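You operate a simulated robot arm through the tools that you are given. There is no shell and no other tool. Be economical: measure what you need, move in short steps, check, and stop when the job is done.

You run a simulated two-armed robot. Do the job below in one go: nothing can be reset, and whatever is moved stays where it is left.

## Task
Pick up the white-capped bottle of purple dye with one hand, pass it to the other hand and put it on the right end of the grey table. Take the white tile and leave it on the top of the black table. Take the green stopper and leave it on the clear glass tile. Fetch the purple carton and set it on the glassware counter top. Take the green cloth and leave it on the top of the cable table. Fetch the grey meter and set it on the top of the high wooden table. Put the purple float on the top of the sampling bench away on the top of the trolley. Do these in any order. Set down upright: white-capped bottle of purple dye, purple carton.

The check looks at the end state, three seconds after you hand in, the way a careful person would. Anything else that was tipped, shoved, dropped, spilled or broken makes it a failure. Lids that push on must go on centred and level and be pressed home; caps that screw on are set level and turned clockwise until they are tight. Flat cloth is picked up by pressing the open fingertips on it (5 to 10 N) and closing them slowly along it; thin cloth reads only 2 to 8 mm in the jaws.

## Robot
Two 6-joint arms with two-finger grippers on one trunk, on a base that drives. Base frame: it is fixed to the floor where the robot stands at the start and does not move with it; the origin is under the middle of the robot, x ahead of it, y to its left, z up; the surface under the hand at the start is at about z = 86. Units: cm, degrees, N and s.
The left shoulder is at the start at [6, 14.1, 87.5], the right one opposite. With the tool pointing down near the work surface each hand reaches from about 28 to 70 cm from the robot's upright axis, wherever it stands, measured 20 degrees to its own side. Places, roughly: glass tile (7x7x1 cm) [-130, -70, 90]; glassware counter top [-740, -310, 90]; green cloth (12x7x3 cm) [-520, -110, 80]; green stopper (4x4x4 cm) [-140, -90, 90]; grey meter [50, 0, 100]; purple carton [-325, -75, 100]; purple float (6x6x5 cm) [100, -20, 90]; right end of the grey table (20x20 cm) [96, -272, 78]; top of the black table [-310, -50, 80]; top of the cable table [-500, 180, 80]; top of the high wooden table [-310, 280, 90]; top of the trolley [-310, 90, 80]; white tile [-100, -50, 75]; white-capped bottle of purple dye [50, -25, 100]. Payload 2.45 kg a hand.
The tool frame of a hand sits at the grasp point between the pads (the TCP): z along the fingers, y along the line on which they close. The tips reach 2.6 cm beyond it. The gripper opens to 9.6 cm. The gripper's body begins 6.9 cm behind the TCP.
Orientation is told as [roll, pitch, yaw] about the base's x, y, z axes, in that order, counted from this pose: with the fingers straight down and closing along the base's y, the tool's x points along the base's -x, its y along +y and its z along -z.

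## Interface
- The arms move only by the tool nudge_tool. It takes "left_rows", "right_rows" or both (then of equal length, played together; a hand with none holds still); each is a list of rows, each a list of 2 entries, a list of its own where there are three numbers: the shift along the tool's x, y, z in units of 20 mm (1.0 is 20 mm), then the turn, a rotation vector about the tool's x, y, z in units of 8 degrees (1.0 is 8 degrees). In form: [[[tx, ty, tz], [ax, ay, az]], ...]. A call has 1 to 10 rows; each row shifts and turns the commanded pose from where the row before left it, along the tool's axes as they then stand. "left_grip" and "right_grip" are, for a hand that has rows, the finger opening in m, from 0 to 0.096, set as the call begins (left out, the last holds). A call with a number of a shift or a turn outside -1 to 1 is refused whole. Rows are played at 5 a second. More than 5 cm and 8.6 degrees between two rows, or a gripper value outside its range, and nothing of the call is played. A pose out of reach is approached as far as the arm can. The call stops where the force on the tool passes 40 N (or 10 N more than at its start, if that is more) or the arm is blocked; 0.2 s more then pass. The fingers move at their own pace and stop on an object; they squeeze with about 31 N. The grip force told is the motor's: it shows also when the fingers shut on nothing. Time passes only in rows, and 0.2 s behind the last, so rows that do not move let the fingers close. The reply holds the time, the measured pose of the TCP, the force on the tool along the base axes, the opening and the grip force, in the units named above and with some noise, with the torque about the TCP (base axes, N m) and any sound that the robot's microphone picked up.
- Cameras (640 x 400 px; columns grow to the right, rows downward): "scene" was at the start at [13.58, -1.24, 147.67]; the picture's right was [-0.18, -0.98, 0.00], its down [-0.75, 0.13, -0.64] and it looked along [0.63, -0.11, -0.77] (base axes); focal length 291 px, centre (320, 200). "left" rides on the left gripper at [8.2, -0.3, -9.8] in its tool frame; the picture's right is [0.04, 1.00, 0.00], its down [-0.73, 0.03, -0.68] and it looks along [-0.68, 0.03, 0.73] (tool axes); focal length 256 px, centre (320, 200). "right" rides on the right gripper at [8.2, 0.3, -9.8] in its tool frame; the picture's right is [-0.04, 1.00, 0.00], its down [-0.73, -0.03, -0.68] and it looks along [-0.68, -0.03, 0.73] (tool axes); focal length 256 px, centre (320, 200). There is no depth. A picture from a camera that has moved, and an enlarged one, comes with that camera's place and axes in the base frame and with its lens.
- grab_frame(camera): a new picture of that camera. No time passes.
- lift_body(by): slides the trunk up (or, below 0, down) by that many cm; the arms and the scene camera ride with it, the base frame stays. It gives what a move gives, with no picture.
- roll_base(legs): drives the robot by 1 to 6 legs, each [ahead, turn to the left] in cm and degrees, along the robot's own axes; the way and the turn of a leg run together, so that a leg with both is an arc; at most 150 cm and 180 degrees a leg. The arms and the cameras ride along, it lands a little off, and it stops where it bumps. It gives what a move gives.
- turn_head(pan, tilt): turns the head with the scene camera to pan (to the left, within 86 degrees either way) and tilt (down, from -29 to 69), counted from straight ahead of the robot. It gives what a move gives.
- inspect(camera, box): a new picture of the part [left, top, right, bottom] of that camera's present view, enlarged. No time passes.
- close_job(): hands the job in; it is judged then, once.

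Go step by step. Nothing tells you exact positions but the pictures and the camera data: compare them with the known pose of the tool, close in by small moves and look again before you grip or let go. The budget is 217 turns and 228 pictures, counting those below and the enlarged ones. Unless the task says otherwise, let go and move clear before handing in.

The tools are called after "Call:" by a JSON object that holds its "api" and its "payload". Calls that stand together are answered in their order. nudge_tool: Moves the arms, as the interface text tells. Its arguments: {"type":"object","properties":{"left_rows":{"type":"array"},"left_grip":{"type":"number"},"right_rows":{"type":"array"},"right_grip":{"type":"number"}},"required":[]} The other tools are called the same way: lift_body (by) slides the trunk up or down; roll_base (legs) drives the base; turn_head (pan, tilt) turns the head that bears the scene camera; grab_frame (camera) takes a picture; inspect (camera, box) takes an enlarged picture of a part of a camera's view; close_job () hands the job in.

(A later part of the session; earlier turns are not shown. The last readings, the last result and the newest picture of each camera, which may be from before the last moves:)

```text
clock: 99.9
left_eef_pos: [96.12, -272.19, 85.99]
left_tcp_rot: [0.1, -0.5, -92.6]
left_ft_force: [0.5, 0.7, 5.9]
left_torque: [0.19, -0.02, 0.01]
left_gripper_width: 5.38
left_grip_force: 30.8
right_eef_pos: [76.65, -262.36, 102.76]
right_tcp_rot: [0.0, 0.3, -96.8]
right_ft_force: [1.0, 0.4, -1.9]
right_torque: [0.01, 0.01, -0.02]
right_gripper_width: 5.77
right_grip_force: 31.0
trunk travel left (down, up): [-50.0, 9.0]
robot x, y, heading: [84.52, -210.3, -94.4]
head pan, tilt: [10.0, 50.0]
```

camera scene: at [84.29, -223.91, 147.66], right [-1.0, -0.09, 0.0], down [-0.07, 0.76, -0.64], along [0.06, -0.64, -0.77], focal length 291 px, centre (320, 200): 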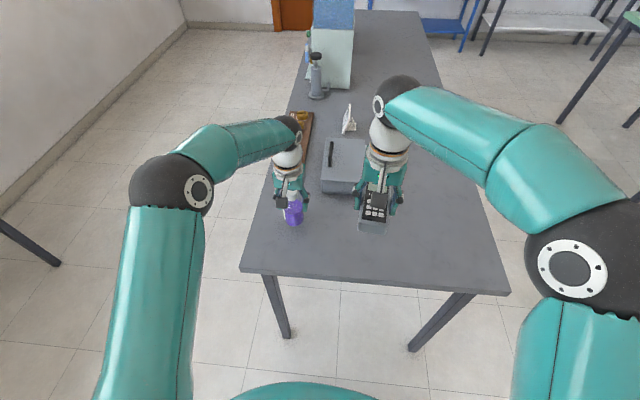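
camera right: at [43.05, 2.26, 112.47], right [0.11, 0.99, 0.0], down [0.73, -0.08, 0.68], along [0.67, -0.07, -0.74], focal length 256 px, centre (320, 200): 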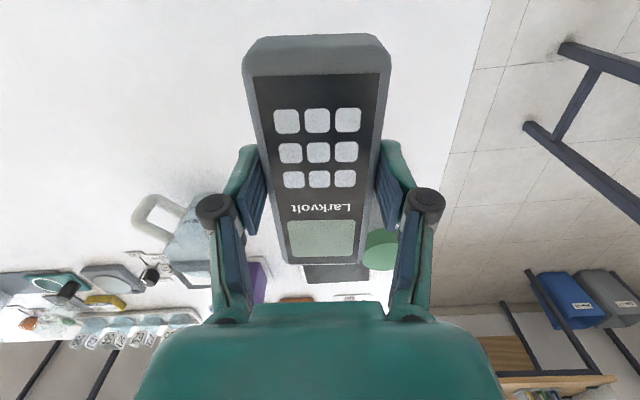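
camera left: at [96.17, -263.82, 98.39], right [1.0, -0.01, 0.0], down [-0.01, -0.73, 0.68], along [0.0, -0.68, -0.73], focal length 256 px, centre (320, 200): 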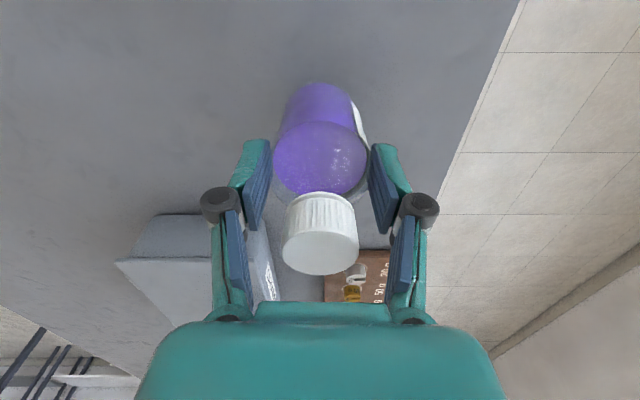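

I felt contact at z≈86. I'll open moderately and rise straight up.

Call:
{"api": "nudge_tool", "payload": {"left_grip": 0.085, "left_rows": [[[0, 0, 0], [0, 0, 0]], [[0, 0, 0], [0, 0, 0]], [[0, 0, 0], [0, 0, 0]], [[0, 0, -1], [0, 0, 0]], [[0, 0, -1], [0, 0, 0]], [[0, 0, -1], [0, 0, 0]], [[0, 0, -1], [0, 0, 0]], [[0, 0, -1], [0, 0, 0]], [[0, 0, -1], [0, 0, 0]], [[0, 0, -1], [0, 0, 0]]]}}

Call:
{"api": "nudge_tool", "payload": {"left_rows": [[[0, 0, -1], [0, 0, 0]], [[0, 0, -1], [0, 0, 0]], [[0, 0, -1], [0, 0, 0]], [[1, 0, 0], [0, 0, 0]], [[1, 0, 0], [0, 0, 0]], [[1, 0, 0], [0, 0, 0]], [[1, 0, 0], [0, 0, 0]], [[1, 0, 0], [0, 0, 0]], [[1, 0, 0], [0, 0, 0]]]}}

Call:
{"api": "grab_frame", "payload": {"camera": "scene"}}

Call:
{"api": "inspect", "payload": {"camera": "left", "box": [160, 0, 480, 200]}}

```text
clock: 102.1
left_eef_pos: [96.07, -272.03, 99.84]
left_tcp_rot: [0.1, -0.3, -92.7]
left_ft_force: [0.0, -0.2, -0.2]
left_torque: [0.02, 0.02, -0.04]
left_gripper_width: 8.5
left_grip_force: 0.1
right_eef_pos: [76.71, -262.28, 102.73]
right_tcp_rot: [0.0, 0.1, -96.9]
right_ft_force: [-0.1, -1.3, -3.1]
right_torque: [-0.01, 0.03, -0.03]
right_gripper_width: 5.75
right_grip_force: 30.8
trunk travel left (down, up): [-50.0, 9.0]
robot x, y, heading: [84.32, -210.1, -94.6]
head pan, tilt: [10.0, 50.0]
```

```text
clock: 104.1
left_eef_pos: [96.54, -259.88, 105.89]
left_tcp_rot: [0.0, -0.4, -92.6]
left_ft_force: [-0.4, 0.2, -0.3]
left_torque: [-0.03, 0.0, 0.01]
left_gripper_width: 8.51
left_grip_force: 0.1
right_eef_pos: [76.64, -262.31, 102.75]
right_tcp_rot: [0.1, 0.2, -96.9]
right_ft_force: [0.7, -0.6, -2.9]
right_torque: [0.01, 0.01, 0.0]
right_gripper_width: 5.75
right_grip_force: 31.2
trunk travel left (down, up): [-50.0, 9.0]
robot x, y, heading: [84.12, -210.29, -94.6]
head pan, tilt: [10.0, 50.0]
```

```text
168 pictures are left
camera scene: at [84.3, -223.77, 147.67], right [-1.0, -0.09, 0.0], down [-0.07, 0.76, -0.64], along [0.06, -0.64, -0.77], focal length 291 px, centre (320, 200)
```

scene: 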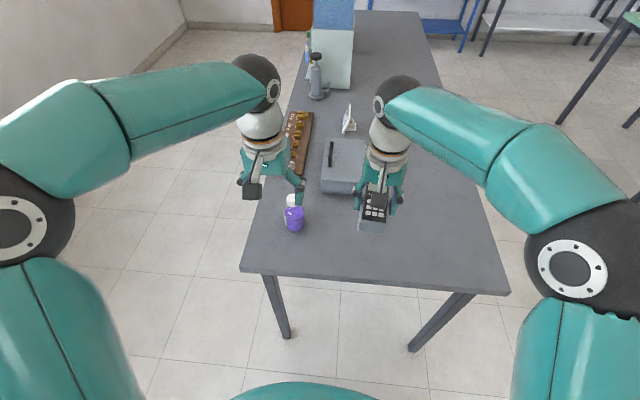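

```text
2.00 times, centred on (320, 100) of left
camera zoom: at [96.62, -251.67, 115.55], right [1.0, -0.01, 0.0], down [0.0, -0.73, 0.68], along [0.0, -0.68, -0.73], focal length 512 px, centre (320, 400)
```

zoom: 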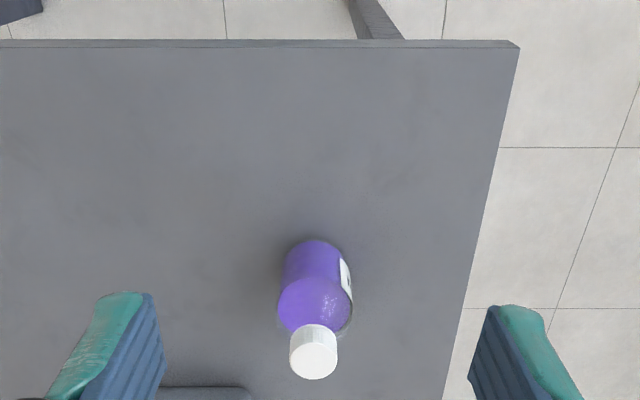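

The bottle stands upright in the zone. Next is the float: I'll go round to the far side of the bench, where it is only about 16 cm from the edge.

Call:
{"api": "roll_base", "payload": {"legs": [[-28, 0], [0, 50], [0, 45], [76, 0], [0, 45], [0, 45]]}}

Call:
{"api": "turn_head", "payload": {"pan": 20, "tilt": 25}}

Call:
{"api": "grab_frame", "payload": {"camera": "scene"}}

```text
clock: 110.1
left_eef_pos: [138.22, -182.42, 105.76]
left_tcp_rot: [-0.1, -0.1, -16.5]
left_ft_force: [1.3, 1.3, -0.3]
left_torque: [-0.06, 0.03, -0.02]
left_gripper_width: 8.5
left_grip_force: 0.1
right_eef_pos: [135.65, -202.29, 102.75]
right_tcp_rot: [-0.3, 0.4, -20.5]
right_ft_force: [1.2, 1.1, -2.0]
right_torque: [-0.04, 0.05, -0.02]
right_gripper_width: 5.76
right_grip_force: 31.0
trunk travel left (down, up): [-50.0, 9.0]
robot x, y, heading: [84.87, -188.44, -16.7]
head pan, tilt: [10.0, 50.0]
stopped in leg 3: the robot was blocked; the commanded pose is now the measured one
```

```text
clock: 111.0
left_eef_pos: [138.02, -182.73, 105.87]
left_tcp_rot: [0.1, -0.2, -16.5]
left_ft_force: [0.5, 0.3, 0.2]
left_torque: [-0.01, 0.0, 0.0]
left_gripper_width: 8.51
left_grip_force: 0.0
right_eef_pos: [135.66, -202.57, 102.81]
right_tcp_rot: [-0.1, 0.3, -20.6]
right_ft_force: [-1.2, -0.9, -1.3]
right_torque: [0.03, 0.03, 0.0]
right_gripper_width: 5.74
right_grip_force: 30.5
trunk travel left (down, up): [-50.0, 9.0]
robot x, y, heading: [84.45, -188.66, -16.4]
head pan, tilt: [20.0, 25.0]
```

```text
166 pictures are left
camera scene: at [99.64, -189.37, 151.4], right [0.06, -1.0, 0.0], down [-0.42, -0.03, -0.91], along [0.9, 0.06, -0.42], focal length 291 px, centre (320, 200)
```

scene: 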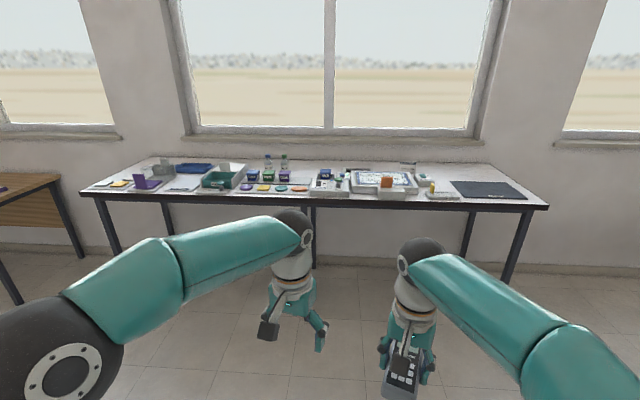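

Turns seem to stall after about 80° in one call, so I'll keep turns per call smaller.

Call:
{"api": "roll_base", "payload": {"legs": [[0, 17], [80, 0], [0, 50]]}}

Call:
{"api": "roll_base", "payload": {"legs": [[0, 40], [140, 0]]}}

Call:
{"api": "turn_head", "payload": {"pan": 30, "tilt": 30}}

Call:
{"api": "grab_frame", "payload": {"camera": "scene"}}

```text
clock: 119.0
left_eef_pos: [179.65, -135.74, 105.9]
left_tcp_rot: [0.1, -0.1, 51.1]
left_ft_force: [0.0, 0.5, 0.7]
left_torque: [0.01, 0.01, -0.02]
left_gripper_width: 8.49
left_grip_force: 0.0
right_eef_pos: [197.32, -145.6, 102.87]
right_tcp_rot: [-0.1, 0.3, 47.0]
right_ft_force: [-0.1, -0.3, -2.1]
right_torque: [-0.02, 0.02, -0.03]
right_gripper_width: 5.75
right_grip_force: 30.8
trunk travel left (down, up): [-50.0, 9.0]
robot x, y, heading: [168.01, -189.91, 51.0]
head pan, tilt: [20.0, 25.0]
```

```text
clock: 121.5
left_eef_pos: [143.11, -139.88, 105.88]
left_tcp_rot: [0.0, -0.1, 90.1]
left_ft_force: [-0.5, -0.1, 0.2]
left_torque: [0.01, -0.11, -0.02]
left_gripper_width: 8.5
left_grip_force: 0.1
right_eef_pos: [162.77, -136.73, 102.86]
right_tcp_rot: [-0.5, 0.4, 86.0]
right_ft_force: [-0.8, 0.2, -2.5]
right_torque: [-0.02, -0.07, 0.0]
right_gripper_width: 5.77
right_grip_force: 31.1
trunk travel left (down, up): [-50.0, 9.0]
robot x, y, heading: [170.99, -189.72, 89.4]
head pan, tilt: [20.0, 25.0]
stopped in leg 1: the robot was blocked; the commanded pose is now the measured one
```

```text
clock: 122.2
left_eef_pos: [143.25, -139.91, 105.99]
left_tcp_rot: [0.0, -0.1, 90.1]
left_ft_force: [0.6, 0.4, 0.1]
left_torque: [0.01, -0.01, -0.01]
left_gripper_width: 8.47
left_grip_force: 0.1
right_eef_pos: [163.03, -136.58, 102.95]
right_tcp_rot: [-0.1, 0.3, 86.1]
right_ft_force: [-0.6, -0.6, -2.8]
right_torque: [0.01, -0.04, 0.01]
right_gripper_width: 5.76
right_grip_force: 31.0
trunk travel left (down, up): [-50.0, 9.0]
robot x, y, heading: [170.89, -189.26, 89.5]
head pan, tilt: [30.0, 30.0]
```

```text
165 pictures are left
camera scene: at [166.66, -175.21, 150.62], right [0.87, 0.49, 0.0], down [0.25, -0.44, -0.87], along [-0.43, 0.75, -0.5], focal length 291 px, centre (320, 200)
```

scene: 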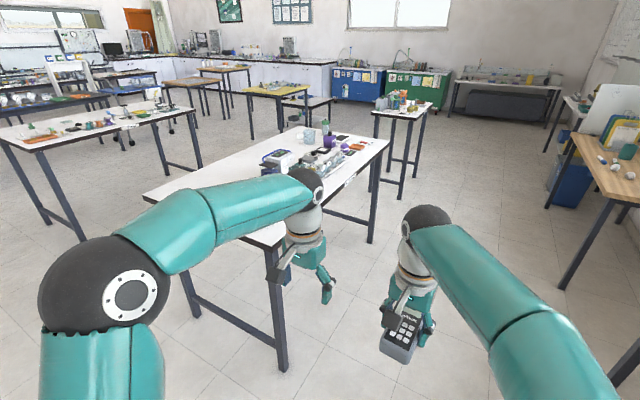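

I'll go ahead along the far side of the bench and then turn toward it.

Call:
{"api": "roll_base", "payload": {"legs": [[120, 0], [65, 0], [0, 50]]}}

Call:
{"api": "roll_base", "payload": {"legs": [[0, 40]]}}

Call:
{"api": "turn_head", "payload": {"pan": 10, "tilt": 45}}

Call:
{"api": "grab_frame", "payload": {"camera": "scene"}}

```text
clock: 133.2
left_eef_pos: [124.21, 21.33, 106.07]
left_tcp_rot: [-0.1, -0.1, 121.6]
left_ft_force: [0.5, -0.3, 0.0]
left_torque: [-0.02, 0.02, 0.01]
left_gripper_width: 8.49
left_grip_force: 0.1
right_eef_pos: [139.75, 35.4, 103.53]
right_tcp_rot: [0.3, 0.0, 116.4]
right_ft_force: [-0.4, -0.8, -2.3]
right_torque: [-0.02, -0.02, -0.01]
right_gripper_width: 5.77
right_grip_force: 30.9
trunk travel left (down, up): [-50.0, 9.0]
robot x, y, heading: [176.22, -4.77, 120.9]
head pan, tilt: [30.0, 30.0]
stopped in leg 3: the robot was blocked; the commanded pose is now the measured one
```

```text
clock: 135.1
left_eef_pos: [117.91, -4.06, 106.2]
left_tcp_rot: [-0.1, -0.2, 147.8]
left_ft_force: [0.0, 0.0, 0.2]
left_torque: [0.01, -0.03, 0.01]
left_gripper_width: 8.51
left_grip_force: 0.0
right_eef_pos: [125.9, 17.73, 105.04]
right_tcp_rot: [1.6, -0.7, 140.4]
right_ft_force: [0.4, -0.4, -2.4]
right_torque: [-0.04, -0.07, 0.02]
right_gripper_width: 5.76
right_grip_force: 31.0
trunk travel left (down, up): [-50.0, 9.0]
robot x, y, heading: [177.21, -3.36, 147.8]
head pan, tilt: [30.0, 30.0]
stopped in leg 1: the robot was blocked; the commanded pose is now the measured one
```

```text
clock: 135.9
left_eef_pos: [117.93, -3.91, 106.15]
left_tcp_rot: [0.1, -0.2, 147.8]
left_ft_force: [0.3, 0.0, -0.5]
left_torque: [0.04, 0.01, -0.01]
left_gripper_width: 8.49
left_grip_force: 0.0
right_eef_pos: [125.74, 17.72, 105.09]
right_tcp_rot: [1.6, -0.7, 140.4]
right_ft_force: [-0.1, 0.2, -2.3]
right_torque: [0.01, -0.01, 0.03]
right_gripper_width: 5.74
right_grip_force: 31.2
trunk travel left (down, up): [-50.0, 9.0]
robot x, y, heading: [177.2, -3.32, 147.6]
head pan, tilt: [10.0, 45.0]
```

```text
164 pictures are left
camera scene: at [164.41, 3.35, 148.36], right [0.38, 0.93, 0.0], down [0.66, -0.27, -0.71], along [-0.66, 0.27, -0.71], focal length 291 px, centre (320, 200)
```

scene: 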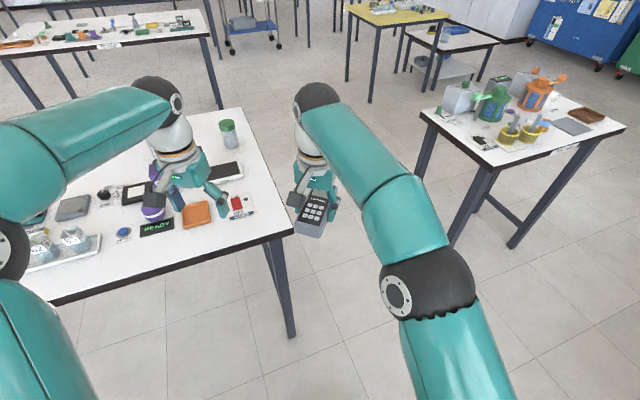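

The float is at about [94, -19], between the COVER box and the READY display. I'll finish facing the bench and then close in.

Call:
{"api": "roll_base", "payload": {"legs": [[0, 31], [12, 0]]}}

Call:
{"api": "turn_head", "payload": {"pan": 10, "tilt": 45}}

Call:
{"api": "grab_frame", "payload": {"camera": "scene"}}

```text
clock: 137.5
left_eef_pos: [121.9, -24.42, 106.18]
left_tcp_rot: [-0.1, -0.3, 168.2]
left_ft_force: [-0.2, -0.5, 0.6]
left_torque: [0.02, -0.01, 0.0]
left_gripper_width: 8.46
left_grip_force: 0.1
right_eef_pos: [121.09, 0.8, 106.59]
right_tcp_rot: [3.0, -1.6, 158.8]
right_ft_force: [0.8, 0.6, -2.6]
right_torque: [-0.03, -0.03, 0.02]
right_gripper_width: 5.8
right_grip_force: 31.2
trunk travel left (down, up): [-50.0, 9.0]
robot x, y, heading: [177.7, -1.52, 168.6]
head pan, tilt: [10.0, 45.0]
stopped in leg 1: the robot was blocked; the commanded pose is now the measured one
```

```text
clock: 138.1
left_eef_pos: [121.82, -24.3, 106.25]
left_tcp_rot: [-0.2, -0.3, 168.3]
left_ft_force: [-0.8, -0.8, -0.4]
left_torque: [-0.02, -0.01, -0.03]
left_gripper_width: 8.5
left_grip_force: 0.0
right_eef_pos: [120.86, 0.68, 106.52]
right_tcp_rot: [3.0, -1.5, 158.7]
right_ft_force: [-0.1, -0.2, -2.4]
right_torque: [-0.06, -0.02, 0.0]
right_gripper_width: 5.78
right_grip_force: 31.1
trunk travel left (down, up): [-50.0, 9.0]
robot x, y, heading: [177.12, -1.95, 168.7]
head pan, tilt: [10.0, 45.0]
```

```text
163 pictures are left
camera scene: at [163.12, 0.14, 148.34], right [0.02, 1.0, 0.0], down [0.71, -0.02, -0.71], along [-0.71, 0.02, -0.71], focal length 291 px, centre (320, 200)
```

scene: 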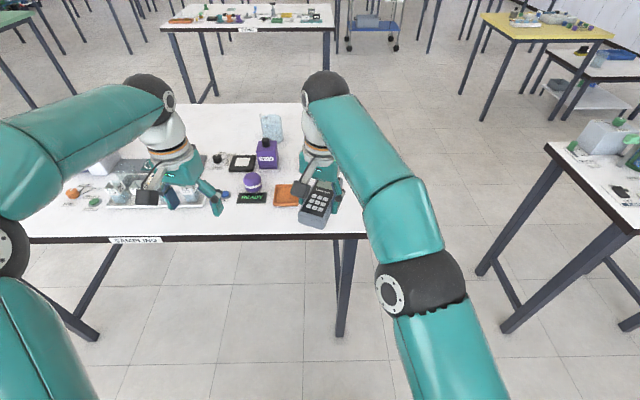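

The right hand has drifted to the edge of its reach, which is probably what trips the "blocked" stops. I'll bring it to a comfortable place at the right before driving on.

Call:
{"api": "nudge_tool", "payload": {"right_rows": [[[0.3, -1, 0], [-0.41, 0, -0.6]], [[0.3, -1, 0], [0, 0, -0.65]], [[0.3, -1, 0], [0, 0, 0]], [[0.3, -1, 0], [0, 0, 0]], [[0.3, -1, 0], [0, 0, 0]], [[0.3, -1, 0], [0, 0, 0]], [[0.3, -1, 0], [0, 0, 0]], [[0.3, -1, 0], [0, 0, 0]], [[0.3, -1, 0], [0, 0, 0]], [[0.3, -1, 0], [0, 0, 0]]]}}

Call:
{"api": "roll_base", "payload": {"legs": [[0, 11], [26, 0]]}}

Call:
{"api": "grab_frame", "payload": {"camera": "scene"}}

Call:
{"api": "grab_frame", "payload": {"camera": "left"}}

```text
clock: 140.3
left_eef_pos: [121.78, -24.4, 106.39]
left_tcp_rot: [0.1, -0.3, 168.2]
left_ft_force: [-0.7, 0.8, 0.3]
left_torque: [0.01, -0.02, 0.02]
left_gripper_width: 8.51
left_grip_force: 0.0
right_eef_pos: [131.2, 18.9, 104.35]
right_tcp_rot: [6.0, -2.5, 168.7]
right_ft_force: [-0.5, 0.5, -2.5]
right_torque: [-0.07, -0.02, 0.01]
right_gripper_width: 5.75
right_grip_force: 31.3
trunk travel left (down, up): [-50.0, 9.0]
robot x, y, heading: [177.27, -1.59, 168.5]
head pan, tilt: [10.0, 45.0]
```

```text
clock: 143.0
left_eef_pos: [100.89, -34.6, 106.23]
left_tcp_rot: [-0.1, -0.3, 179.4]
left_ft_force: [0.0, 1.2, 0.3]
left_torque: [-0.03, -0.01, 0.01]
left_gripper_width: 8.5
left_grip_force: 0.1
right_eef_pos: [101.7, 9.61, 104.33]
right_tcp_rot: [5.8, -2.3, 179.8]
right_ft_force: [-0.7, 0.3, -2.5]
right_torque: [0.01, -0.08, -0.01]
right_gripper_width: 5.74
right_grip_force: 30.5
trunk travel left (down, up): [-50.0, 9.0]
robot x, y, heading: [151.25, -1.73, 179.7]
head pan, tilt: [10.0, 45.0]
```

```text
162 pictures are left
camera scene: at [136.72, -2.65, 148.33], right [-0.17, 0.99, 0.0], down [0.7, 0.12, -0.71], along [-0.7, -0.12, -0.71], focal length 291 px, centre (320, 200)
```

scene: 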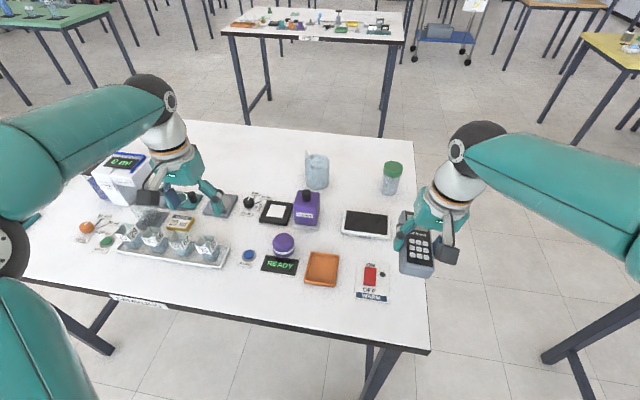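

```text
161 pictures are left
camera left: at [109.04, -34.28, 115.96], right [0.03, -1.0, 0.0], down [-0.73, -0.02, 0.68], along [-0.68, -0.02, -0.73], focal length 256 px, centre (320, 200)
```

left: 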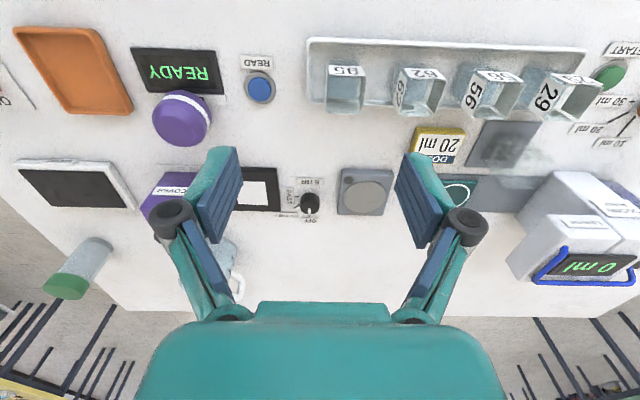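

The turn and drive worked cleanly. I'll zoom in on the float.

Call:
{"api": "inspect", "payload": {"camera": "scene", "box": [224, 190, 344, 290]}}

Call:
{"api": "inspect", "payload": {"camera": "left", "box": [100, 30, 260, 230]}}

```text
4.00 times, centred on (284, 240) of scene
camera zoom: at [136.72, -2.65, 148.33], right [-0.17, 0.99, 0.0], down [0.7, 0.12, -0.71], along [-0.7, -0.12, -0.71], focal length 1164 px, centre (464, 40)
```

zoom: 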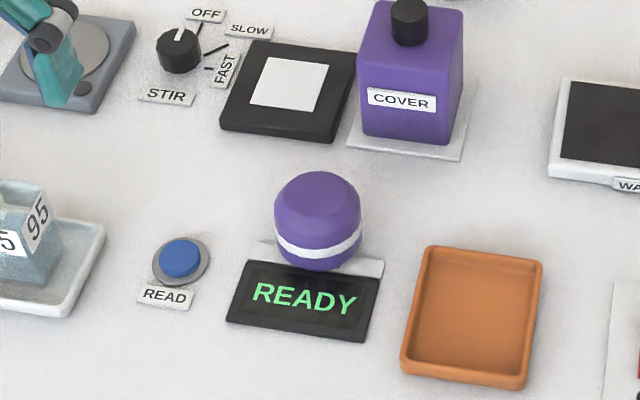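

```text
2.00 times, centred on (180, 130) of left
camera zoom: at [109.04, -34.28, 115.96], right [0.03, -1.0, 0.0], down [-0.73, -0.02, 0.68], along [-0.68, -0.02, -0.73], focal length 512 px, centre (600, 340)
```

zoom: 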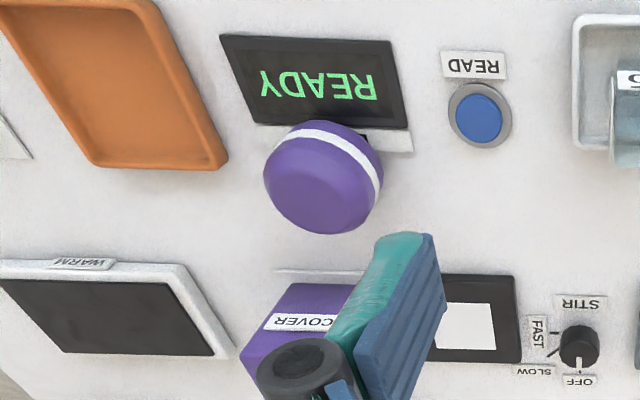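

The float is about 6 cm wide, centred near [95.4, -19.2]. I'll bring the left hand over it.

Call:
{"api": "nudge_tool", "payload": {"left_rows": [[[-0.35, -1, 0], [0, 0, 0]], [[-0.35, -1, 0], [0, 0, 0]], [[-0.35, -1, 0], [0, 0, 0]], [[-0.35, -1, 0], [0, 0, 0]], [[-0.35, -1, 0], [0, 0, 0]], [[-0.35, -1, 0], [0, 0, 0]], [[-0.35, -1, 0], [0, 0, 0]], [[-0.3, -0.7, 1], [0, 0, 0]], [[0, 0, 1], [0, 0, 0]], [[0, 0, 1], [0, 0, 0]]]}}

Call:
{"api": "grab_frame", "payload": {"camera": "left"}}

Call:
{"api": "inspect", "payload": {"camera": "scene", "box": [224, 190, 344, 290]}}

```text
clock: 145.2
left_eef_pos: [95.46, -19.02, 100.31]
left_tcp_rot: [-0.1, -0.3, 179.5]
left_ft_force: [0.5, -0.8, -0.6]
left_torque: [0.0, -0.02, -0.02]
left_gripper_width: 8.47
left_grip_force: 0.0
right_eef_pos: [101.68, 9.8, 104.34]
right_tcp_rot: [5.9, -2.5, 179.9]
right_ft_force: [0.2, 0.4, -2.8]
right_torque: [0.03, -0.03, -0.05]
right_gripper_width: 5.74
right_grip_force: 30.4
trunk travel left (down, up): [-50.0, 9.0]
robot x, y, heading: [151.26, -1.6, 179.5]
head pan, tilt: [10.0, 45.0]
```

```text
158 pictures are left
camera left: at [103.72, -18.9, 110.12], right [0.03, -1.0, 0.0], down [-0.73, -0.02, 0.68], along [-0.68, -0.02, -0.73], focal length 256 px, centre (320, 200)
```

left: 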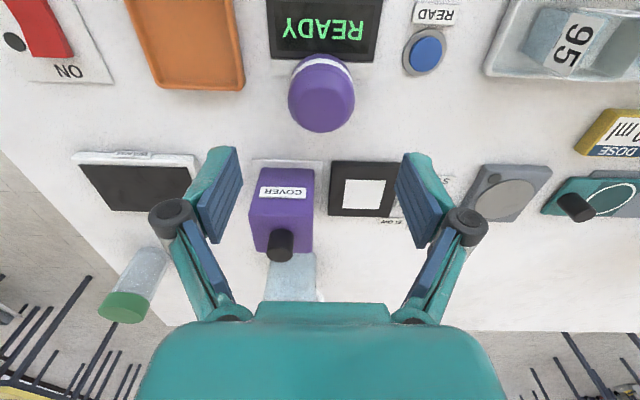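

```text
4.00 times, centred on (284, 240) of scene
camera zoom: at [136.82, -2.64, 148.35], right [-0.17, 0.99, 0.0], down [0.7, 0.12, -0.71], along [-0.7, -0.12, -0.71], focal length 1164 px, centre (464, 40)
```

zoom: 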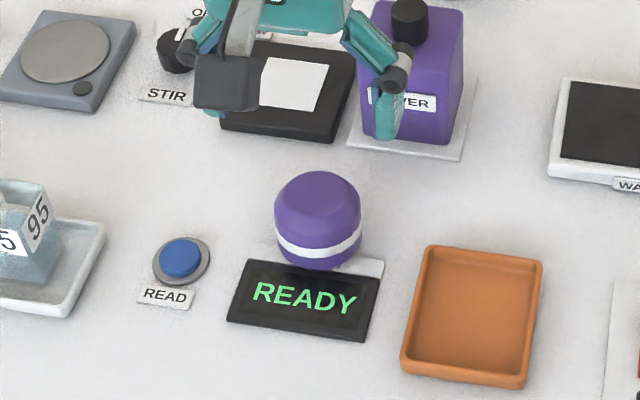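

It is aligned. I'll go down and grip.

Call:
{"api": "nudge_tool", "payload": {"left_rows": [[[0.1, 0.08, 1], [0, 0, 0]], [[0, 0, 1], [0, 0, 0]], [[0, 0, 1], [0, 0, 0]], [[0, 0, 1], [0, 0, 0]], [[0, 0, 0.75], [0, 0, 0]], [[0, 0, 0.75], [0, 0, 0]]]}}

Call:
{"api": "grab_frame", "payload": {"camera": "left"}}

```text
clock: 146.6
left_eef_pos: [95.7, -19.3, 89.44]
left_tcp_rot: [-0.1, -0.2, 179.3]
left_ft_force: [-0.3, -0.5, -0.2]
left_torque: [0.0, 0.01, 0.0]
left_gripper_width: 8.49
left_grip_force: 0.1
right_eef_pos: [101.73, 9.7, 104.48]
right_tcp_rot: [5.9, -2.4, 179.9]
right_ft_force: [0.3, 0.7, -2.3]
right_torque: [0.02, -0.07, 0.0]
right_gripper_width: 5.75
right_grip_force: 31.5
trunk travel left (down, up): [-50.0, 9.0]
robot x, y, heading: [151.18, -1.54, 179.6]
head pan, tilt: [10.0, 45.0]
```

```text
156 pictures are left
camera left: at [103.9, -19.02, 99.13], right [0.03, -1.0, 0.0], down [-0.73, -0.02, 0.68], along [-0.68, -0.02, -0.73], focal length 256 px, centre (320, 200)
```

left: 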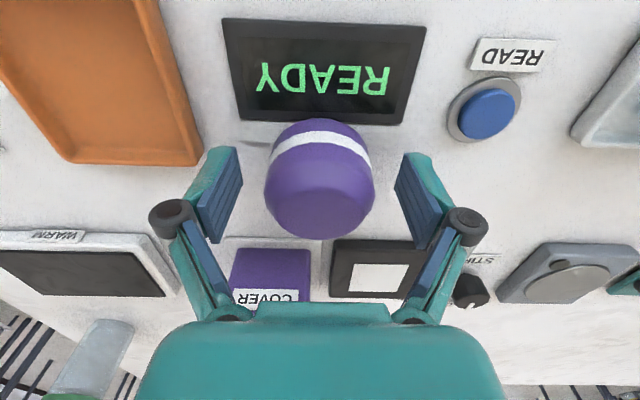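

Call:
{"api": "nudge_tool", "payload": {"left_grip": 0.0, "left_rows": [[[0, 0, 0], [0, 0, 0]], [[0, 0, 0], [0, 0, 0]], [[0, 0, 0], [0, 0, 0]], [[0, 0, -0.5], [0, 0, 0]], [[0, 0, -1], [0, 0, 0]], [[0, 0, -1], [0, 0, 0]], [[0, 0, -1], [0, 0, 0]], [[0, 0, -1], [0, 0, 0]], [[0, 0, -1], [0, 0, 0]], [[0, 0, -1], [0, 0, 0]]]}}

Call:
{"api": "grab_frame", "payload": {"camera": "left"}}

Call:
{"api": "turn_head", "payload": {"pan": -35, "tilt": 20}}

Call:
{"api": "grab_frame", "payload": {"camera": "scene"}}

```text
clock: 148.8
left_eef_pos: [95.74, -19.27, 102.41]
left_tcp_rot: [0.0, -0.3, 179.3]
left_ft_force: [0.2, 1.4, -0.3]
left_torque: [0.0, 0.0, 0.01]
left_gripper_width: 5.22
left_grip_force: 30.4
right_eef_pos: [101.82, 9.53, 104.37]
right_tcp_rot: [5.8, -2.4, 179.8]
right_ft_force: [0.0, -1.1, -2.7]
right_torque: [-0.04, -0.04, 0.04]
right_gripper_width: 5.76
right_grip_force: 31.3
trunk travel left (down, up): [-50.0, 9.0]
robot x, y, heading: [151.46, -1.95, 179.7]
head pan, tilt: [10.0, 45.0]
```

```text
155 pictures are left
camera left: at [103.96, -18.94, 112.19], right [0.03, -1.0, 0.0], down [-0.73, -0.02, 0.68], along [-0.68, -0.02, -0.73], focal length 256 px, centre (320, 200)
```

left: 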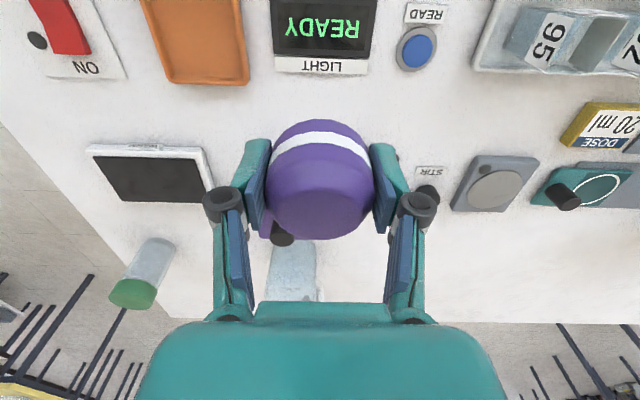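

```text
clock: 149.9
left_eef_pos: [95.62, -19.21, 102.52]
left_tcp_rot: [0.0, -0.3, 179.3]
left_ft_force: [0.3, 0.0, -0.5]
left_torque: [-0.01, 0.0, -0.01]
left_gripper_width: 5.2
left_grip_force: 30.9
right_eef_pos: [101.81, 9.7, 104.46]
right_tcp_rot: [5.9, -2.4, 179.9]
right_ft_force: [-0.5, -0.7, -2.0]
right_torque: [0.0, -0.03, 0.03]
right_gripper_width: 5.79
right_grip_force: 31.1
trunk travel left (down, up): [-50.0, 9.0]
robot x, y, heading: [151.12, -1.63, 179.7]
head pan, tilt: [-35.0, 20.0]
```

```text
154 pictures are left
camera scene: at [137.28, 4.1, 152.21], right [0.58, 0.82, 0.0], down [0.28, -0.2, -0.94], along [-0.77, 0.54, -0.34], focal length 291 px, centre (320, 200)
```

scene: 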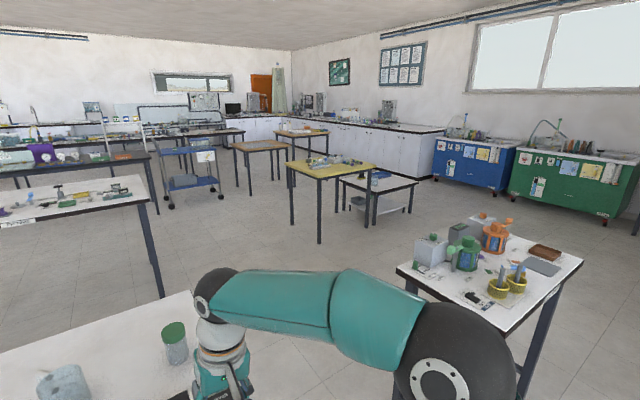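

The float is held. I'll back off, go round the bench's left end and then west down the aisle at y≈52.

Call:
{"api": "roll_base", "payload": {"legs": [[-24, 0], [0, -45], [0, -45], [54, 0]]}}

Call:
{"api": "roll_base", "payload": {"legs": [[0, 45], [0, 45], [120, 0]]}}

Call:
{"api": "turn_head", "payload": {"pan": 0, "tilt": 20}}

Call:
{"api": "grab_frame", "payload": {"camera": "scene"}}

```text
clock: 155.7
left_eef_pos: [145.35, 48.76, 102.48]
left_tcp_rot: [0.1, -0.2, 102.8]
left_ft_force: [0.9, 0.3, -0.3]
left_torque: [-0.01, 0.09, 0.01]
left_gripper_width: 5.17
left_grip_force: 31.1
right_eef_pos: [174.82, 49.33, 104.22]
right_tcp_rot: [6.0, -2.3, 103.4]
right_ft_force: [0.0, 0.2, -2.4]
right_torque: [-0.06, 0.07, -0.01]
right_gripper_width: 5.76
right_grip_force: 31.7
trunk travel left (down, up): [-50.0, 9.0]
robot x, y, heading: [169.08, -2.95, 100.9]
head pan, tilt: [-35.0, 20.0]
stopped in leg 3: the robot was blocked; the commanded pose is now the measured one
```

```text
clock: 160.3
left_eef_pos: [113.51, -18.68, 102.39]
left_tcp_rot: [-0.1, -0.3, -176.3]
left_ft_force: [0.1, -1.0, -0.5]
left_torque: [0.08, -0.01, 0.0]
left_gripper_width: 5.21
left_grip_force: 31.6
right_eef_pos: [117.51, 10.44, 104.52]
right_tcp_rot: [5.9, -2.5, -175.9]
right_ft_force: [0.0, -1.2, -2.6]
right_torque: [0.1, -0.04, -0.02]
right_gripper_width: 5.74
right_grip_force: 31.4
trunk travel left (down, up): [-50.0, 9.0]
robot x, y, heading: [168.63, 3.54, -176.1]
head pan, tilt: [-35.0, 20.0]
stopped in leg 2: the robot was blocked; the commanded pose is now the measured one
```

```text
clock: 161.3
left_eef_pos: [113.61, -18.43, 102.65]
left_tcp_rot: [-0.1, -0.4, -176.3]
left_ft_force: [0.1, 0.2, -0.3]
left_torque: [-0.02, 0.0, 0.01]
left_gripper_width: 5.18
left_grip_force: 30.7
right_eef_pos: [117.47, 10.86, 104.54]
right_tcp_rot: [6.0, -2.5, -175.9]
right_ft_force: [0.0, 0.0, -2.2]
right_torque: [0.04, -0.03, 0.01]
right_gripper_width: 5.75
right_grip_force: 30.8
trunk travel left (down, up): [-50.0, 9.0]
robot x, y, heading: [168.78, 3.66, -175.9]
head pan, tilt: [0.0, 20.0]
```

```text
153 pictures are left
camera scene: at [152.95, 3.09, 152.22], right [-0.07, 1.0, 0.0], down [0.34, 0.02, -0.94], along [-0.94, -0.06, -0.34], focal length 291 px, centre (320, 200)
```

scene: 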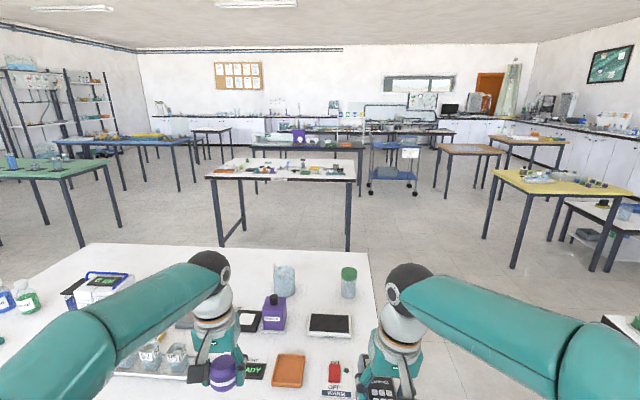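

The cut turns left me back at heading 180 by the bench end. I'll issue turns and drives separately from here.

Call:
{"api": "roll_base", "payload": {"legs": [[0, -70]]}}

Call:
{"api": "roll_base", "payload": {"legs": [[52, 0], [0, 60]]}}

```text
clock: 165.1
left_eef_pos: [129.01, 48.38, 102.62]
left_tcp_rot: [-0.2, -0.5, 113.3]
left_ft_force: [0.0, -0.9, -0.4]
left_torque: [0.02, 0.03, -0.02]
left_gripper_width: 5.18
left_grip_force: 30.9
right_eef_pos: [157.8, 54.41, 104.72]
right_tcp_rot: [6.0, -2.5, 113.7]
right_ft_force: [0.4, -0.1, -2.4]
right_torque: [-0.03, -0.02, -0.05]
right_gripper_width: 5.76
right_grip_force: 30.8
trunk travel left (down, up): [-50.0, 9.0]
robot x, y, heading: [163.55, 2.27, 113.7]
head pan, tilt: [0.0, 20.0]
```

```text
clock: 171.2
left_eef_pos: [84.26, 43.35, 102.67]
left_tcp_rot: [-0.1, -0.4, 172.9]
left_ft_force: [-0.4, -0.2, 0.6]
left_torque: [-0.01, 0.0, 0.01]
left_gripper_width: 5.17
left_grip_force: 30.6
right_eef_pos: [93.62, 71.39, 104.65]
right_tcp_rot: [6.0, -2.5, 173.3]
right_ft_force: [-0.3, -0.6, -2.6]
right_torque: [-0.03, -0.04, 0.03]
right_gripper_width: 5.75
right_grip_force: 31.4
trunk travel left (down, up): [-50.0, 9.0]
robot x, y, heading: [142.02, 54.09, 173.2]
head pan, tilt: [0.0, 20.0]
```

I'm in the aisle now and will drive west.

Call:
{"api": "roll_base", "payload": {"legs": [[0, 5], [150, 0], [20, 0], [0, -9], [105, 0], [70, 0]]}}

Call:
{"api": "turn_head", "payload": {"pan": 0, "tilt": 35}}

Call:
{"api": "grab_frame", "payload": {"camera": "scene"}}

```text
clock: 189.8
left_eef_pos: [-258.21, 92.06, 102.75]
left_tcp_rot: [0.0, -0.3, 167.6]
left_ft_force: [0.3, 0.1, 0.0]
left_torque: [-0.01, -0.02, 0.0]
left_gripper_width: 5.15
left_grip_force: 31.3
right_eef_pos: [-246.23, 118.95, 104.69]
right_tcp_rot: [6.0, -2.6, 168.1]
right_ft_force: [-0.5, 0.2, -2.8]
right_torque: [0.02, -0.09, 0.0]
right_gripper_width: 5.74
right_grip_force: 31.0
trunk travel left (down, up): [-50.0, 9.0]
robot x, y, heading: [-199.43, 97.51, 168.0]
head pan, tilt: [0.0, 20.0]
```

```text
clock: 190.5
left_eef_pos: [-258.26, 92.04, 102.87]
left_tcp_rot: [-0.1, -0.3, 167.7]
left_ft_force: [-0.7, -0.3, -1.1]
left_torque: [-0.04, 0.0, -0.03]
left_gripper_width: 5.17
left_grip_force: 31.2
right_eef_pos: [-246.43, 118.82, 104.85]
right_tcp_rot: [6.1, -2.5, 168.1]
right_ft_force: [0.1, 0.3, -2.8]
right_torque: [-0.01, -0.04, 0.03]
right_gripper_width: 5.77
right_grip_force: 31.0
trunk travel left (down, up): [-50.0, 9.0]
robot x, y, heading: [-199.5, 97.18, 167.8]
head pan, tilt: [0.0, 35.0]
```

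```text
152 pictures are left
camera scene: at [-214.25, 100.78, 149.84], right [0.21, 0.98, 0.0], down [0.56, -0.12, -0.82], along [-0.8, 0.17, -0.57], focal length 291 px, centre (320, 200)
```

scene: 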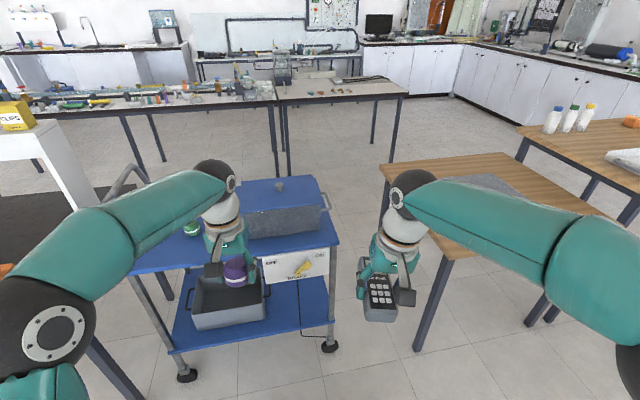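

The trolley is right ahead: a lidded box stands on its right half, and the left half looks freer. I'll check it with the left hand camera.

Call:
{"api": "roll_base", "payload": {"legs": [[25, 0]]}}

Call:
{"api": "grab_frame", "payload": {"camera": "left"}}

Call:
{"api": "grab_frame", "payload": {"camera": "scene"}}

```text
clock: 192.4
left_eef_pos: [-282.87, 97.25, 102.74]
left_tcp_rot: [-0.1, -0.2, 167.5]
left_ft_force: [-0.7, 0.0, -0.9]
left_torque: [-0.06, -0.06, 0.03]
left_gripper_width: 5.16
left_grip_force: 31.2
right_eef_pos: [-270.92, 124.3, 104.61]
right_tcp_rot: [6.0, -2.4, 168.0]
right_ft_force: [-0.9, 0.2, -2.9]
right_torque: [0.0, -0.07, -0.02]
right_gripper_width: 5.75
right_grip_force: 31.0
trunk travel left (down, up): [-50.0, 9.0]
robot x, y, heading: [-223.46, 102.98, 167.8]
head pan, tilt: [0.0, 35.0]
```

```text
151 pictures are left
camera left: at [-274.71, 95.88, 112.41], right [-0.18, -0.98, 0.0], down [-0.72, 0.13, 0.68], along [-0.67, 0.12, -0.73], focal length 256 px, centre (320, 200)
```

left: 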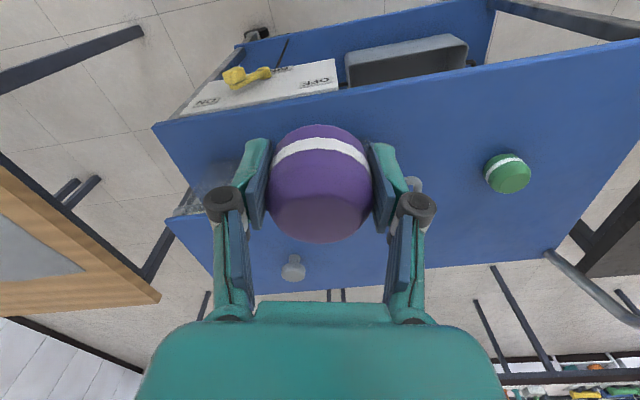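

```text
150 pictures are left
camera scene: at [-238.9, 106.1, 149.81], right [0.21, 0.98, 0.0], down [0.56, -0.12, -0.82], along [-0.8, 0.17, -0.58], focal length 291 px, centre (320, 200)
```

scene: 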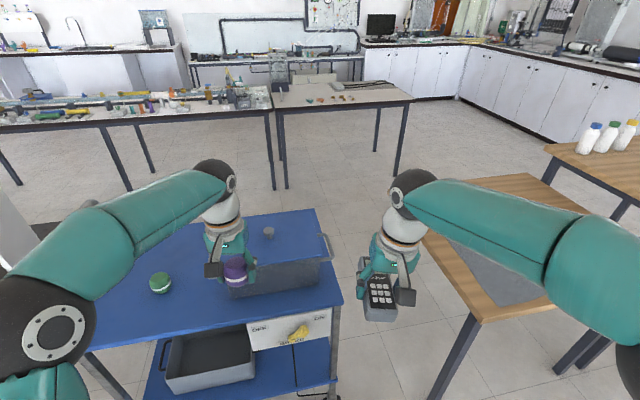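

A green float stands at [-302, 73] and the lidded box starts at y≈91. I'll set the purple float between them near [-294.5, 81.5], so I'm shifting the hand left first and then going closer.

Call:
{"api": "nudge_tool", "payload": {"left_rows": [[[0, 1, 0], [0, 0, 0]], [[0, 1, 0], [0, 0, 0]], [[0, 1, 0], [0, 0, 0]], [[0, 1, 0], [0, 0, 0]], [[0, 1, 0], [0, 0, 0]], [[0, 1, 0], [0, 0, 0]], [[0, 1, 0], [0, 0, 0]], [[0, 1, 0], [0, 0, 0]], [[0, 1, 0], [0, 0, 0]]]}}

Call:
{"api": "roll_base", "payload": {"legs": [[12, 0]]}}

Call:
{"api": "grab_frame", "payload": {"camera": "left"}}

Call:
{"api": "grab_frame", "payload": {"camera": "scene"}}

```text
clock: 194.4
left_eef_pos: [-286.65, 79.8, 102.82]
left_tcp_rot: [-0.1, -0.3, 167.5]
left_ft_force: [-0.4, -0.6, -1.0]
left_torque: [0.04, -0.01, -0.01]
left_gripper_width: 5.18
left_grip_force: 31.2
right_eef_pos: [-270.94, 124.22, 104.89]
right_tcp_rot: [6.1, -2.5, 168.0]
right_ft_force: [0.3, 0.5, -1.7]
right_torque: [-0.03, -0.04, 0.01]
right_gripper_width: 5.76
right_grip_force: 31.1
trunk travel left (down, up): [-50.0, 9.0]
robot x, y, heading: [-224.05, 102.57, 168.3]
head pan, tilt: [0.0, 35.0]
```

```text
clock: 195.6
left_eef_pos: [-298.83, 82.4, 102.66]
left_tcp_rot: [-0.1, -0.2, 167.5]
left_ft_force: [-0.4, 0.5, -1.6]
left_torque: [-0.01, -0.02, 0.03]
left_gripper_width: 5.16
left_grip_force: 31.4
right_eef_pos: [-282.96, 126.86, 104.73]
right_tcp_rot: [5.9, -2.4, 168.1]
right_ft_force: [-0.4, -0.3, -2.1]
right_torque: [0.02, -0.09, 0.02]
right_gripper_width: 5.77
right_grip_force: 31.0
trunk travel left (down, up): [-50.0, 9.0]
robot x, y, heading: [-236.34, 105.4, 167.7]
head pan, tilt: [0.0, 35.0]
```

```text
149 pictures are left
camera left: at [-290.75, 80.95, 112.41], right [-0.18, -0.98, 0.0], down [-0.72, 0.13, 0.68], along [-0.67, 0.12, -0.73], focal length 256 px, centre (320, 200)
```

left: 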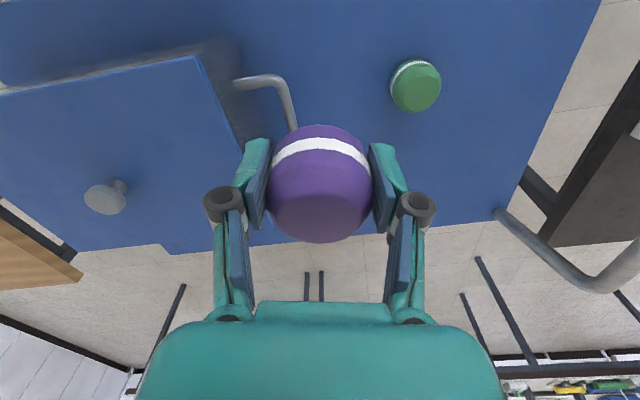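

```text
148 pictures are left
camera scene: at [-250.98, 108.69, 149.8], right [0.21, 0.98, 0.0], down [0.56, -0.12, -0.82], along [-0.8, 0.17, -0.58], focal length 291 px, centre (320, 200)
```

scene: 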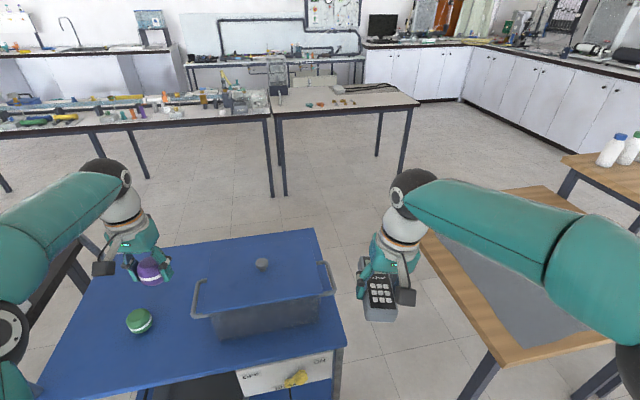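

The box handle reaches y≈88.5, so I'll use [-294, 79]. I'll shift there and descend most of the way.

Call:
{"api": "nudge_tool", "payload": {"left_rows": [[[0.9, 0.38, 0], [0, 0, 0]], [[0.9, 0.38, 0], [0, 0, 0]], [[0.9, 0.38, 0], [0, 0, 0]], [[0, 0, 1], [0, 0, 0]], [[0, 0, 1], [0, 0, 0]], [[0, 0, 1], [0, 0, 0]], [[0, 0, 1], [0, 0, 0]], [[0, 0, 1], [0, 0, 0]], [[0, 0, 1], [0, 0, 0]], [[0, 0, 1], [0, 0, 0]]]}}

Call:
{"api": "grab_frame", "payload": {"camera": "left"}}

Call:
{"api": "grab_frame", "payload": {"camera": "scene"}}

```text
clock: 197.8
left_eef_pos: [-293.91, 78.9, 88.79]
left_tcp_rot: [-0.2, -0.2, 167.5]
left_ft_force: [0.9, 0.5, -1.9]
left_torque: [-0.06, 0.0, -0.06]
left_gripper_width: 5.17
left_grip_force: 31.3
right_eef_pos: [-282.96, 126.92, 104.87]
right_tcp_rot: [6.0, -2.5, 168.0]
right_ft_force: [-1.1, -0.1, -2.2]
right_torque: [-0.02, -0.04, 0.02]
right_gripper_width: 5.78
right_grip_force: 31.0
trunk travel left (down, up): [-50.0, 9.0]
robot x, y, heading: [-236.17, 105.34, 167.9]
head pan, tilt: [0.0, 35.0]
```

```text
147 pictures are left
camera left: at [-285.81, 77.49, 98.45], right [-0.18, -0.98, 0.0], down [-0.72, 0.13, 0.68], along [-0.67, 0.12, -0.73], focal length 256 px, centre (320, 200)
```

left: 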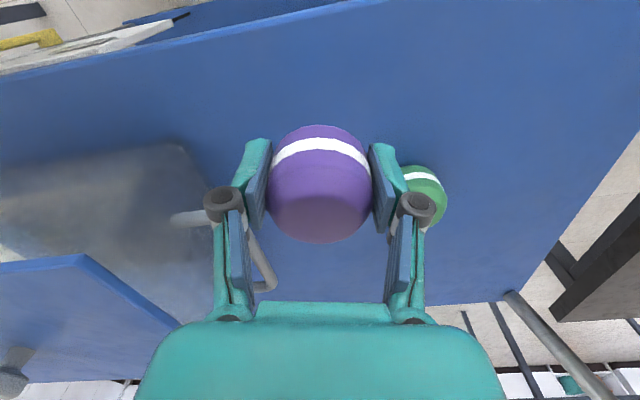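

```text
146 pictures are left
camera scene: at [-250.75, 108.62, 149.83], right [0.21, 0.98, 0.0], down [0.56, -0.12, -0.82], along [-0.8, 0.17, -0.57], focal length 291 px, centre (320, 200)
```

scene: 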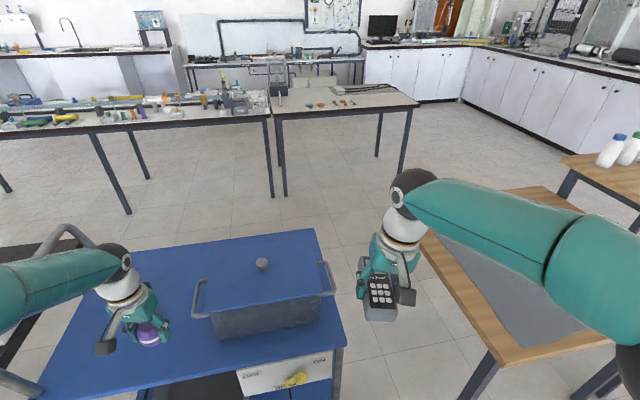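

The handle is close to the left finger, so I'll shift 2 cm further away and then lower until contact.

Call:
{"api": "nudge_tool", "payload": {"left_rows": [[[0.89, 0.78, 0], [0, 0, 0]], [[0, 0, 1], [0, 0, 0]], [[0, 0, 1], [0, 0, 0]], [[0, 0, 0.2], [0, 0, 0]], [[0, 0, 0.1], [0, 0, 0]], [[0, 0, 0.1], [0, 0, 0]]]}}

Call:
{"api": "grab_frame", "payload": {"camera": "left"}}

```text
clock: 199.2
left_eef_pos: [-292.48, 77.03, 84.0]
left_tcp_rot: [-0.1, -0.3, 167.6]
left_ft_force: [-0.4, 0.4, -1.1]
left_torque: [0.0, -0.02, -0.01]
left_gripper_width: 5.16
left_grip_force: 31.3
right_eef_pos: [-282.82, 126.77, 104.75]
right_tcp_rot: [6.0, -2.5, 168.1]
right_ft_force: [-0.6, -0.9, -3.1]
right_torque: [0.0, 0.0, 0.04]
right_gripper_width: 5.78
right_grip_force: 31.0
trunk travel left (down, up): [-50.0, 9.0]
robot x, y, heading: [-236.03, 105.15, 168.1]
head pan, tilt: [0.0, 35.0]
```

```text
145 pictures are left
camera left: at [-284.4, 75.6, 93.68], right [-0.18, -0.98, 0.0], down [-0.72, 0.13, 0.68], along [-0.67, 0.12, -0.73], focal length 256 px, centre (320, 200)
```

left: 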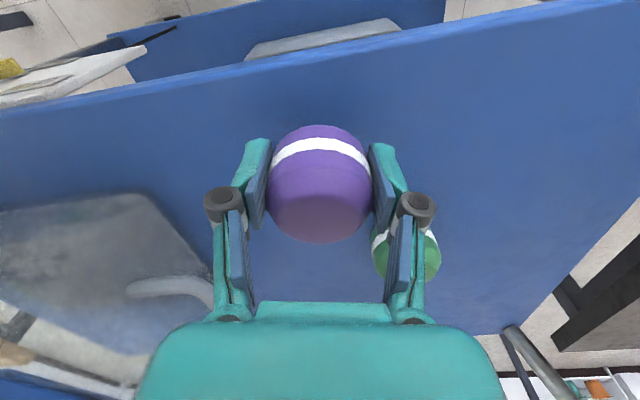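

The float is close to the front edge, so I'll move it back 1.5 cm and keep lowering.

Call:
{"api": "nudge_tool", "payload": {"left_rows": [[[-0.8, 0, 0], [0, 0, 0]], [[0, 0, 0.1], [0, 0, 0]], [[0, 0, 0.1], [0, 0, 0]], [[0, 0, 0.1], [0, 0, 0]], [[0, 0, 0.1], [0, 0, 0]]]}}

```text
clock: 200.4
left_eef_pos: [-294.17, 77.46, 83.28]
left_tcp_rot: [0.0, -0.3, 167.6]
left_ft_force: [0.0, -0.2, 0.5]
left_torque: [-0.01, -0.02, -0.01]
left_gripper_width: 5.16
left_grip_force: 31.1
right_eef_pos: [-282.84, 126.88, 104.85]
right_tcp_rot: [6.0, -2.6, 168.0]
right_ft_force: [0.8, -0.5, -2.5]
right_torque: [0.02, -0.03, 0.01]
right_gripper_width: 5.78
right_grip_force: 31.0
trunk travel left (down, up): [-50.0, 9.0]
robot x, y, heading: [-235.87, 104.94, 167.9]
head pan, tilt: [0.0, 35.0]
```

Call:
{"api": "nudge_tool", "payload": {"left_rows": [[[0, 0, 0.1], [0, 0, 0]], [[0, 0, 0.1], [0, 0, 0]], [[0, 0, 0.1], [0, 0, 0]]]}}

Call:
{"api": "grab_frame", "payload": {"camera": "left"}}

```text
clock: 201.2
left_eef_pos: [-294.15, 77.52, 82.55]
left_tcp_rot: [-0.2, -0.3, 167.6]
left_ft_force: [0.3, 0.0, -0.6]
left_torque: [-0.02, 0.01, 0.0]
left_gripper_width: 5.16
left_grip_force: 30.6
right_eef_pos: [-282.87, 126.74, 104.82]
right_tcp_rot: [6.0, -2.5, 168.0]
right_ft_force: [0.5, -0.1, -2.6]
right_torque: [0.01, -0.02, 0.0]
right_gripper_width: 5.74
right_grip_force: 31.4
trunk travel left (down, up): [-50.0, 9.0]
robot x, y, heading: [-236.24, 105.2, 167.8]
head pan, tilt: [0.0, 35.0]
```

```text
144 pictures are left
camera left: at [-286.07, 75.94, 92.32], right [-0.18, -0.98, 0.0], down [-0.72, 0.13, 0.68], along [-0.67, 0.12, -0.73], focal length 256 px, centre (320, 200)
```

left: 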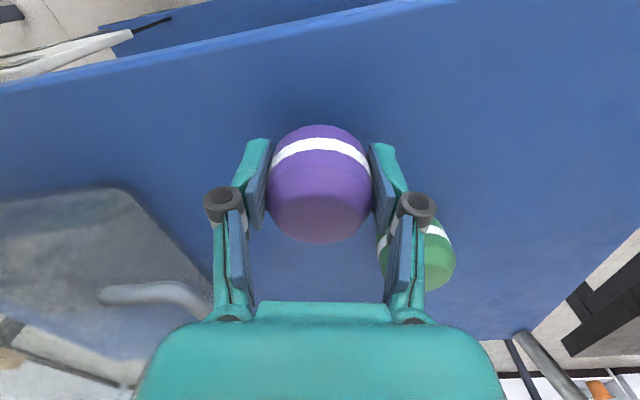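

No contact yet, so I'll continue gently.

Call:
{"api": "nudge_tool", "payload": {"left_rows": [[[0, 0, 0.12], [0, 0, 0]], [[0, 0, 0.12], [0, 0, 0]], [[0, 0, 0.12], [0, 0, 0]], [[0, 0, 0.12], [0, 0, 0]], [[0, 0, 0.12], [0, 0, 0]]]}}

```text
clock: 202.4
left_eef_pos: [-294.2, 77.42, 81.53]
left_tcp_rot: [-0.1, -0.4, 167.5]
left_ft_force: [0.4, 0.1, 1.5]
left_torque: [-0.02, 0.05, -0.04]
left_gripper_width: 5.17
left_grip_force: 31.1
right_eef_pos: [-282.73, 126.8, 104.86]
right_tcp_rot: [6.0, -2.5, 168.0]
right_ft_force: [0.3, 1.2, -1.9]
right_torque: [-0.04, -0.07, -0.02]
right_gripper_width: 5.75
right_grip_force: 30.8
trunk travel left (down, up): [-50.0, 9.0]
robot x, y, heading: [-235.94, 104.99, 168.1]
head pan, tilt: [0.0, 35.0]
```

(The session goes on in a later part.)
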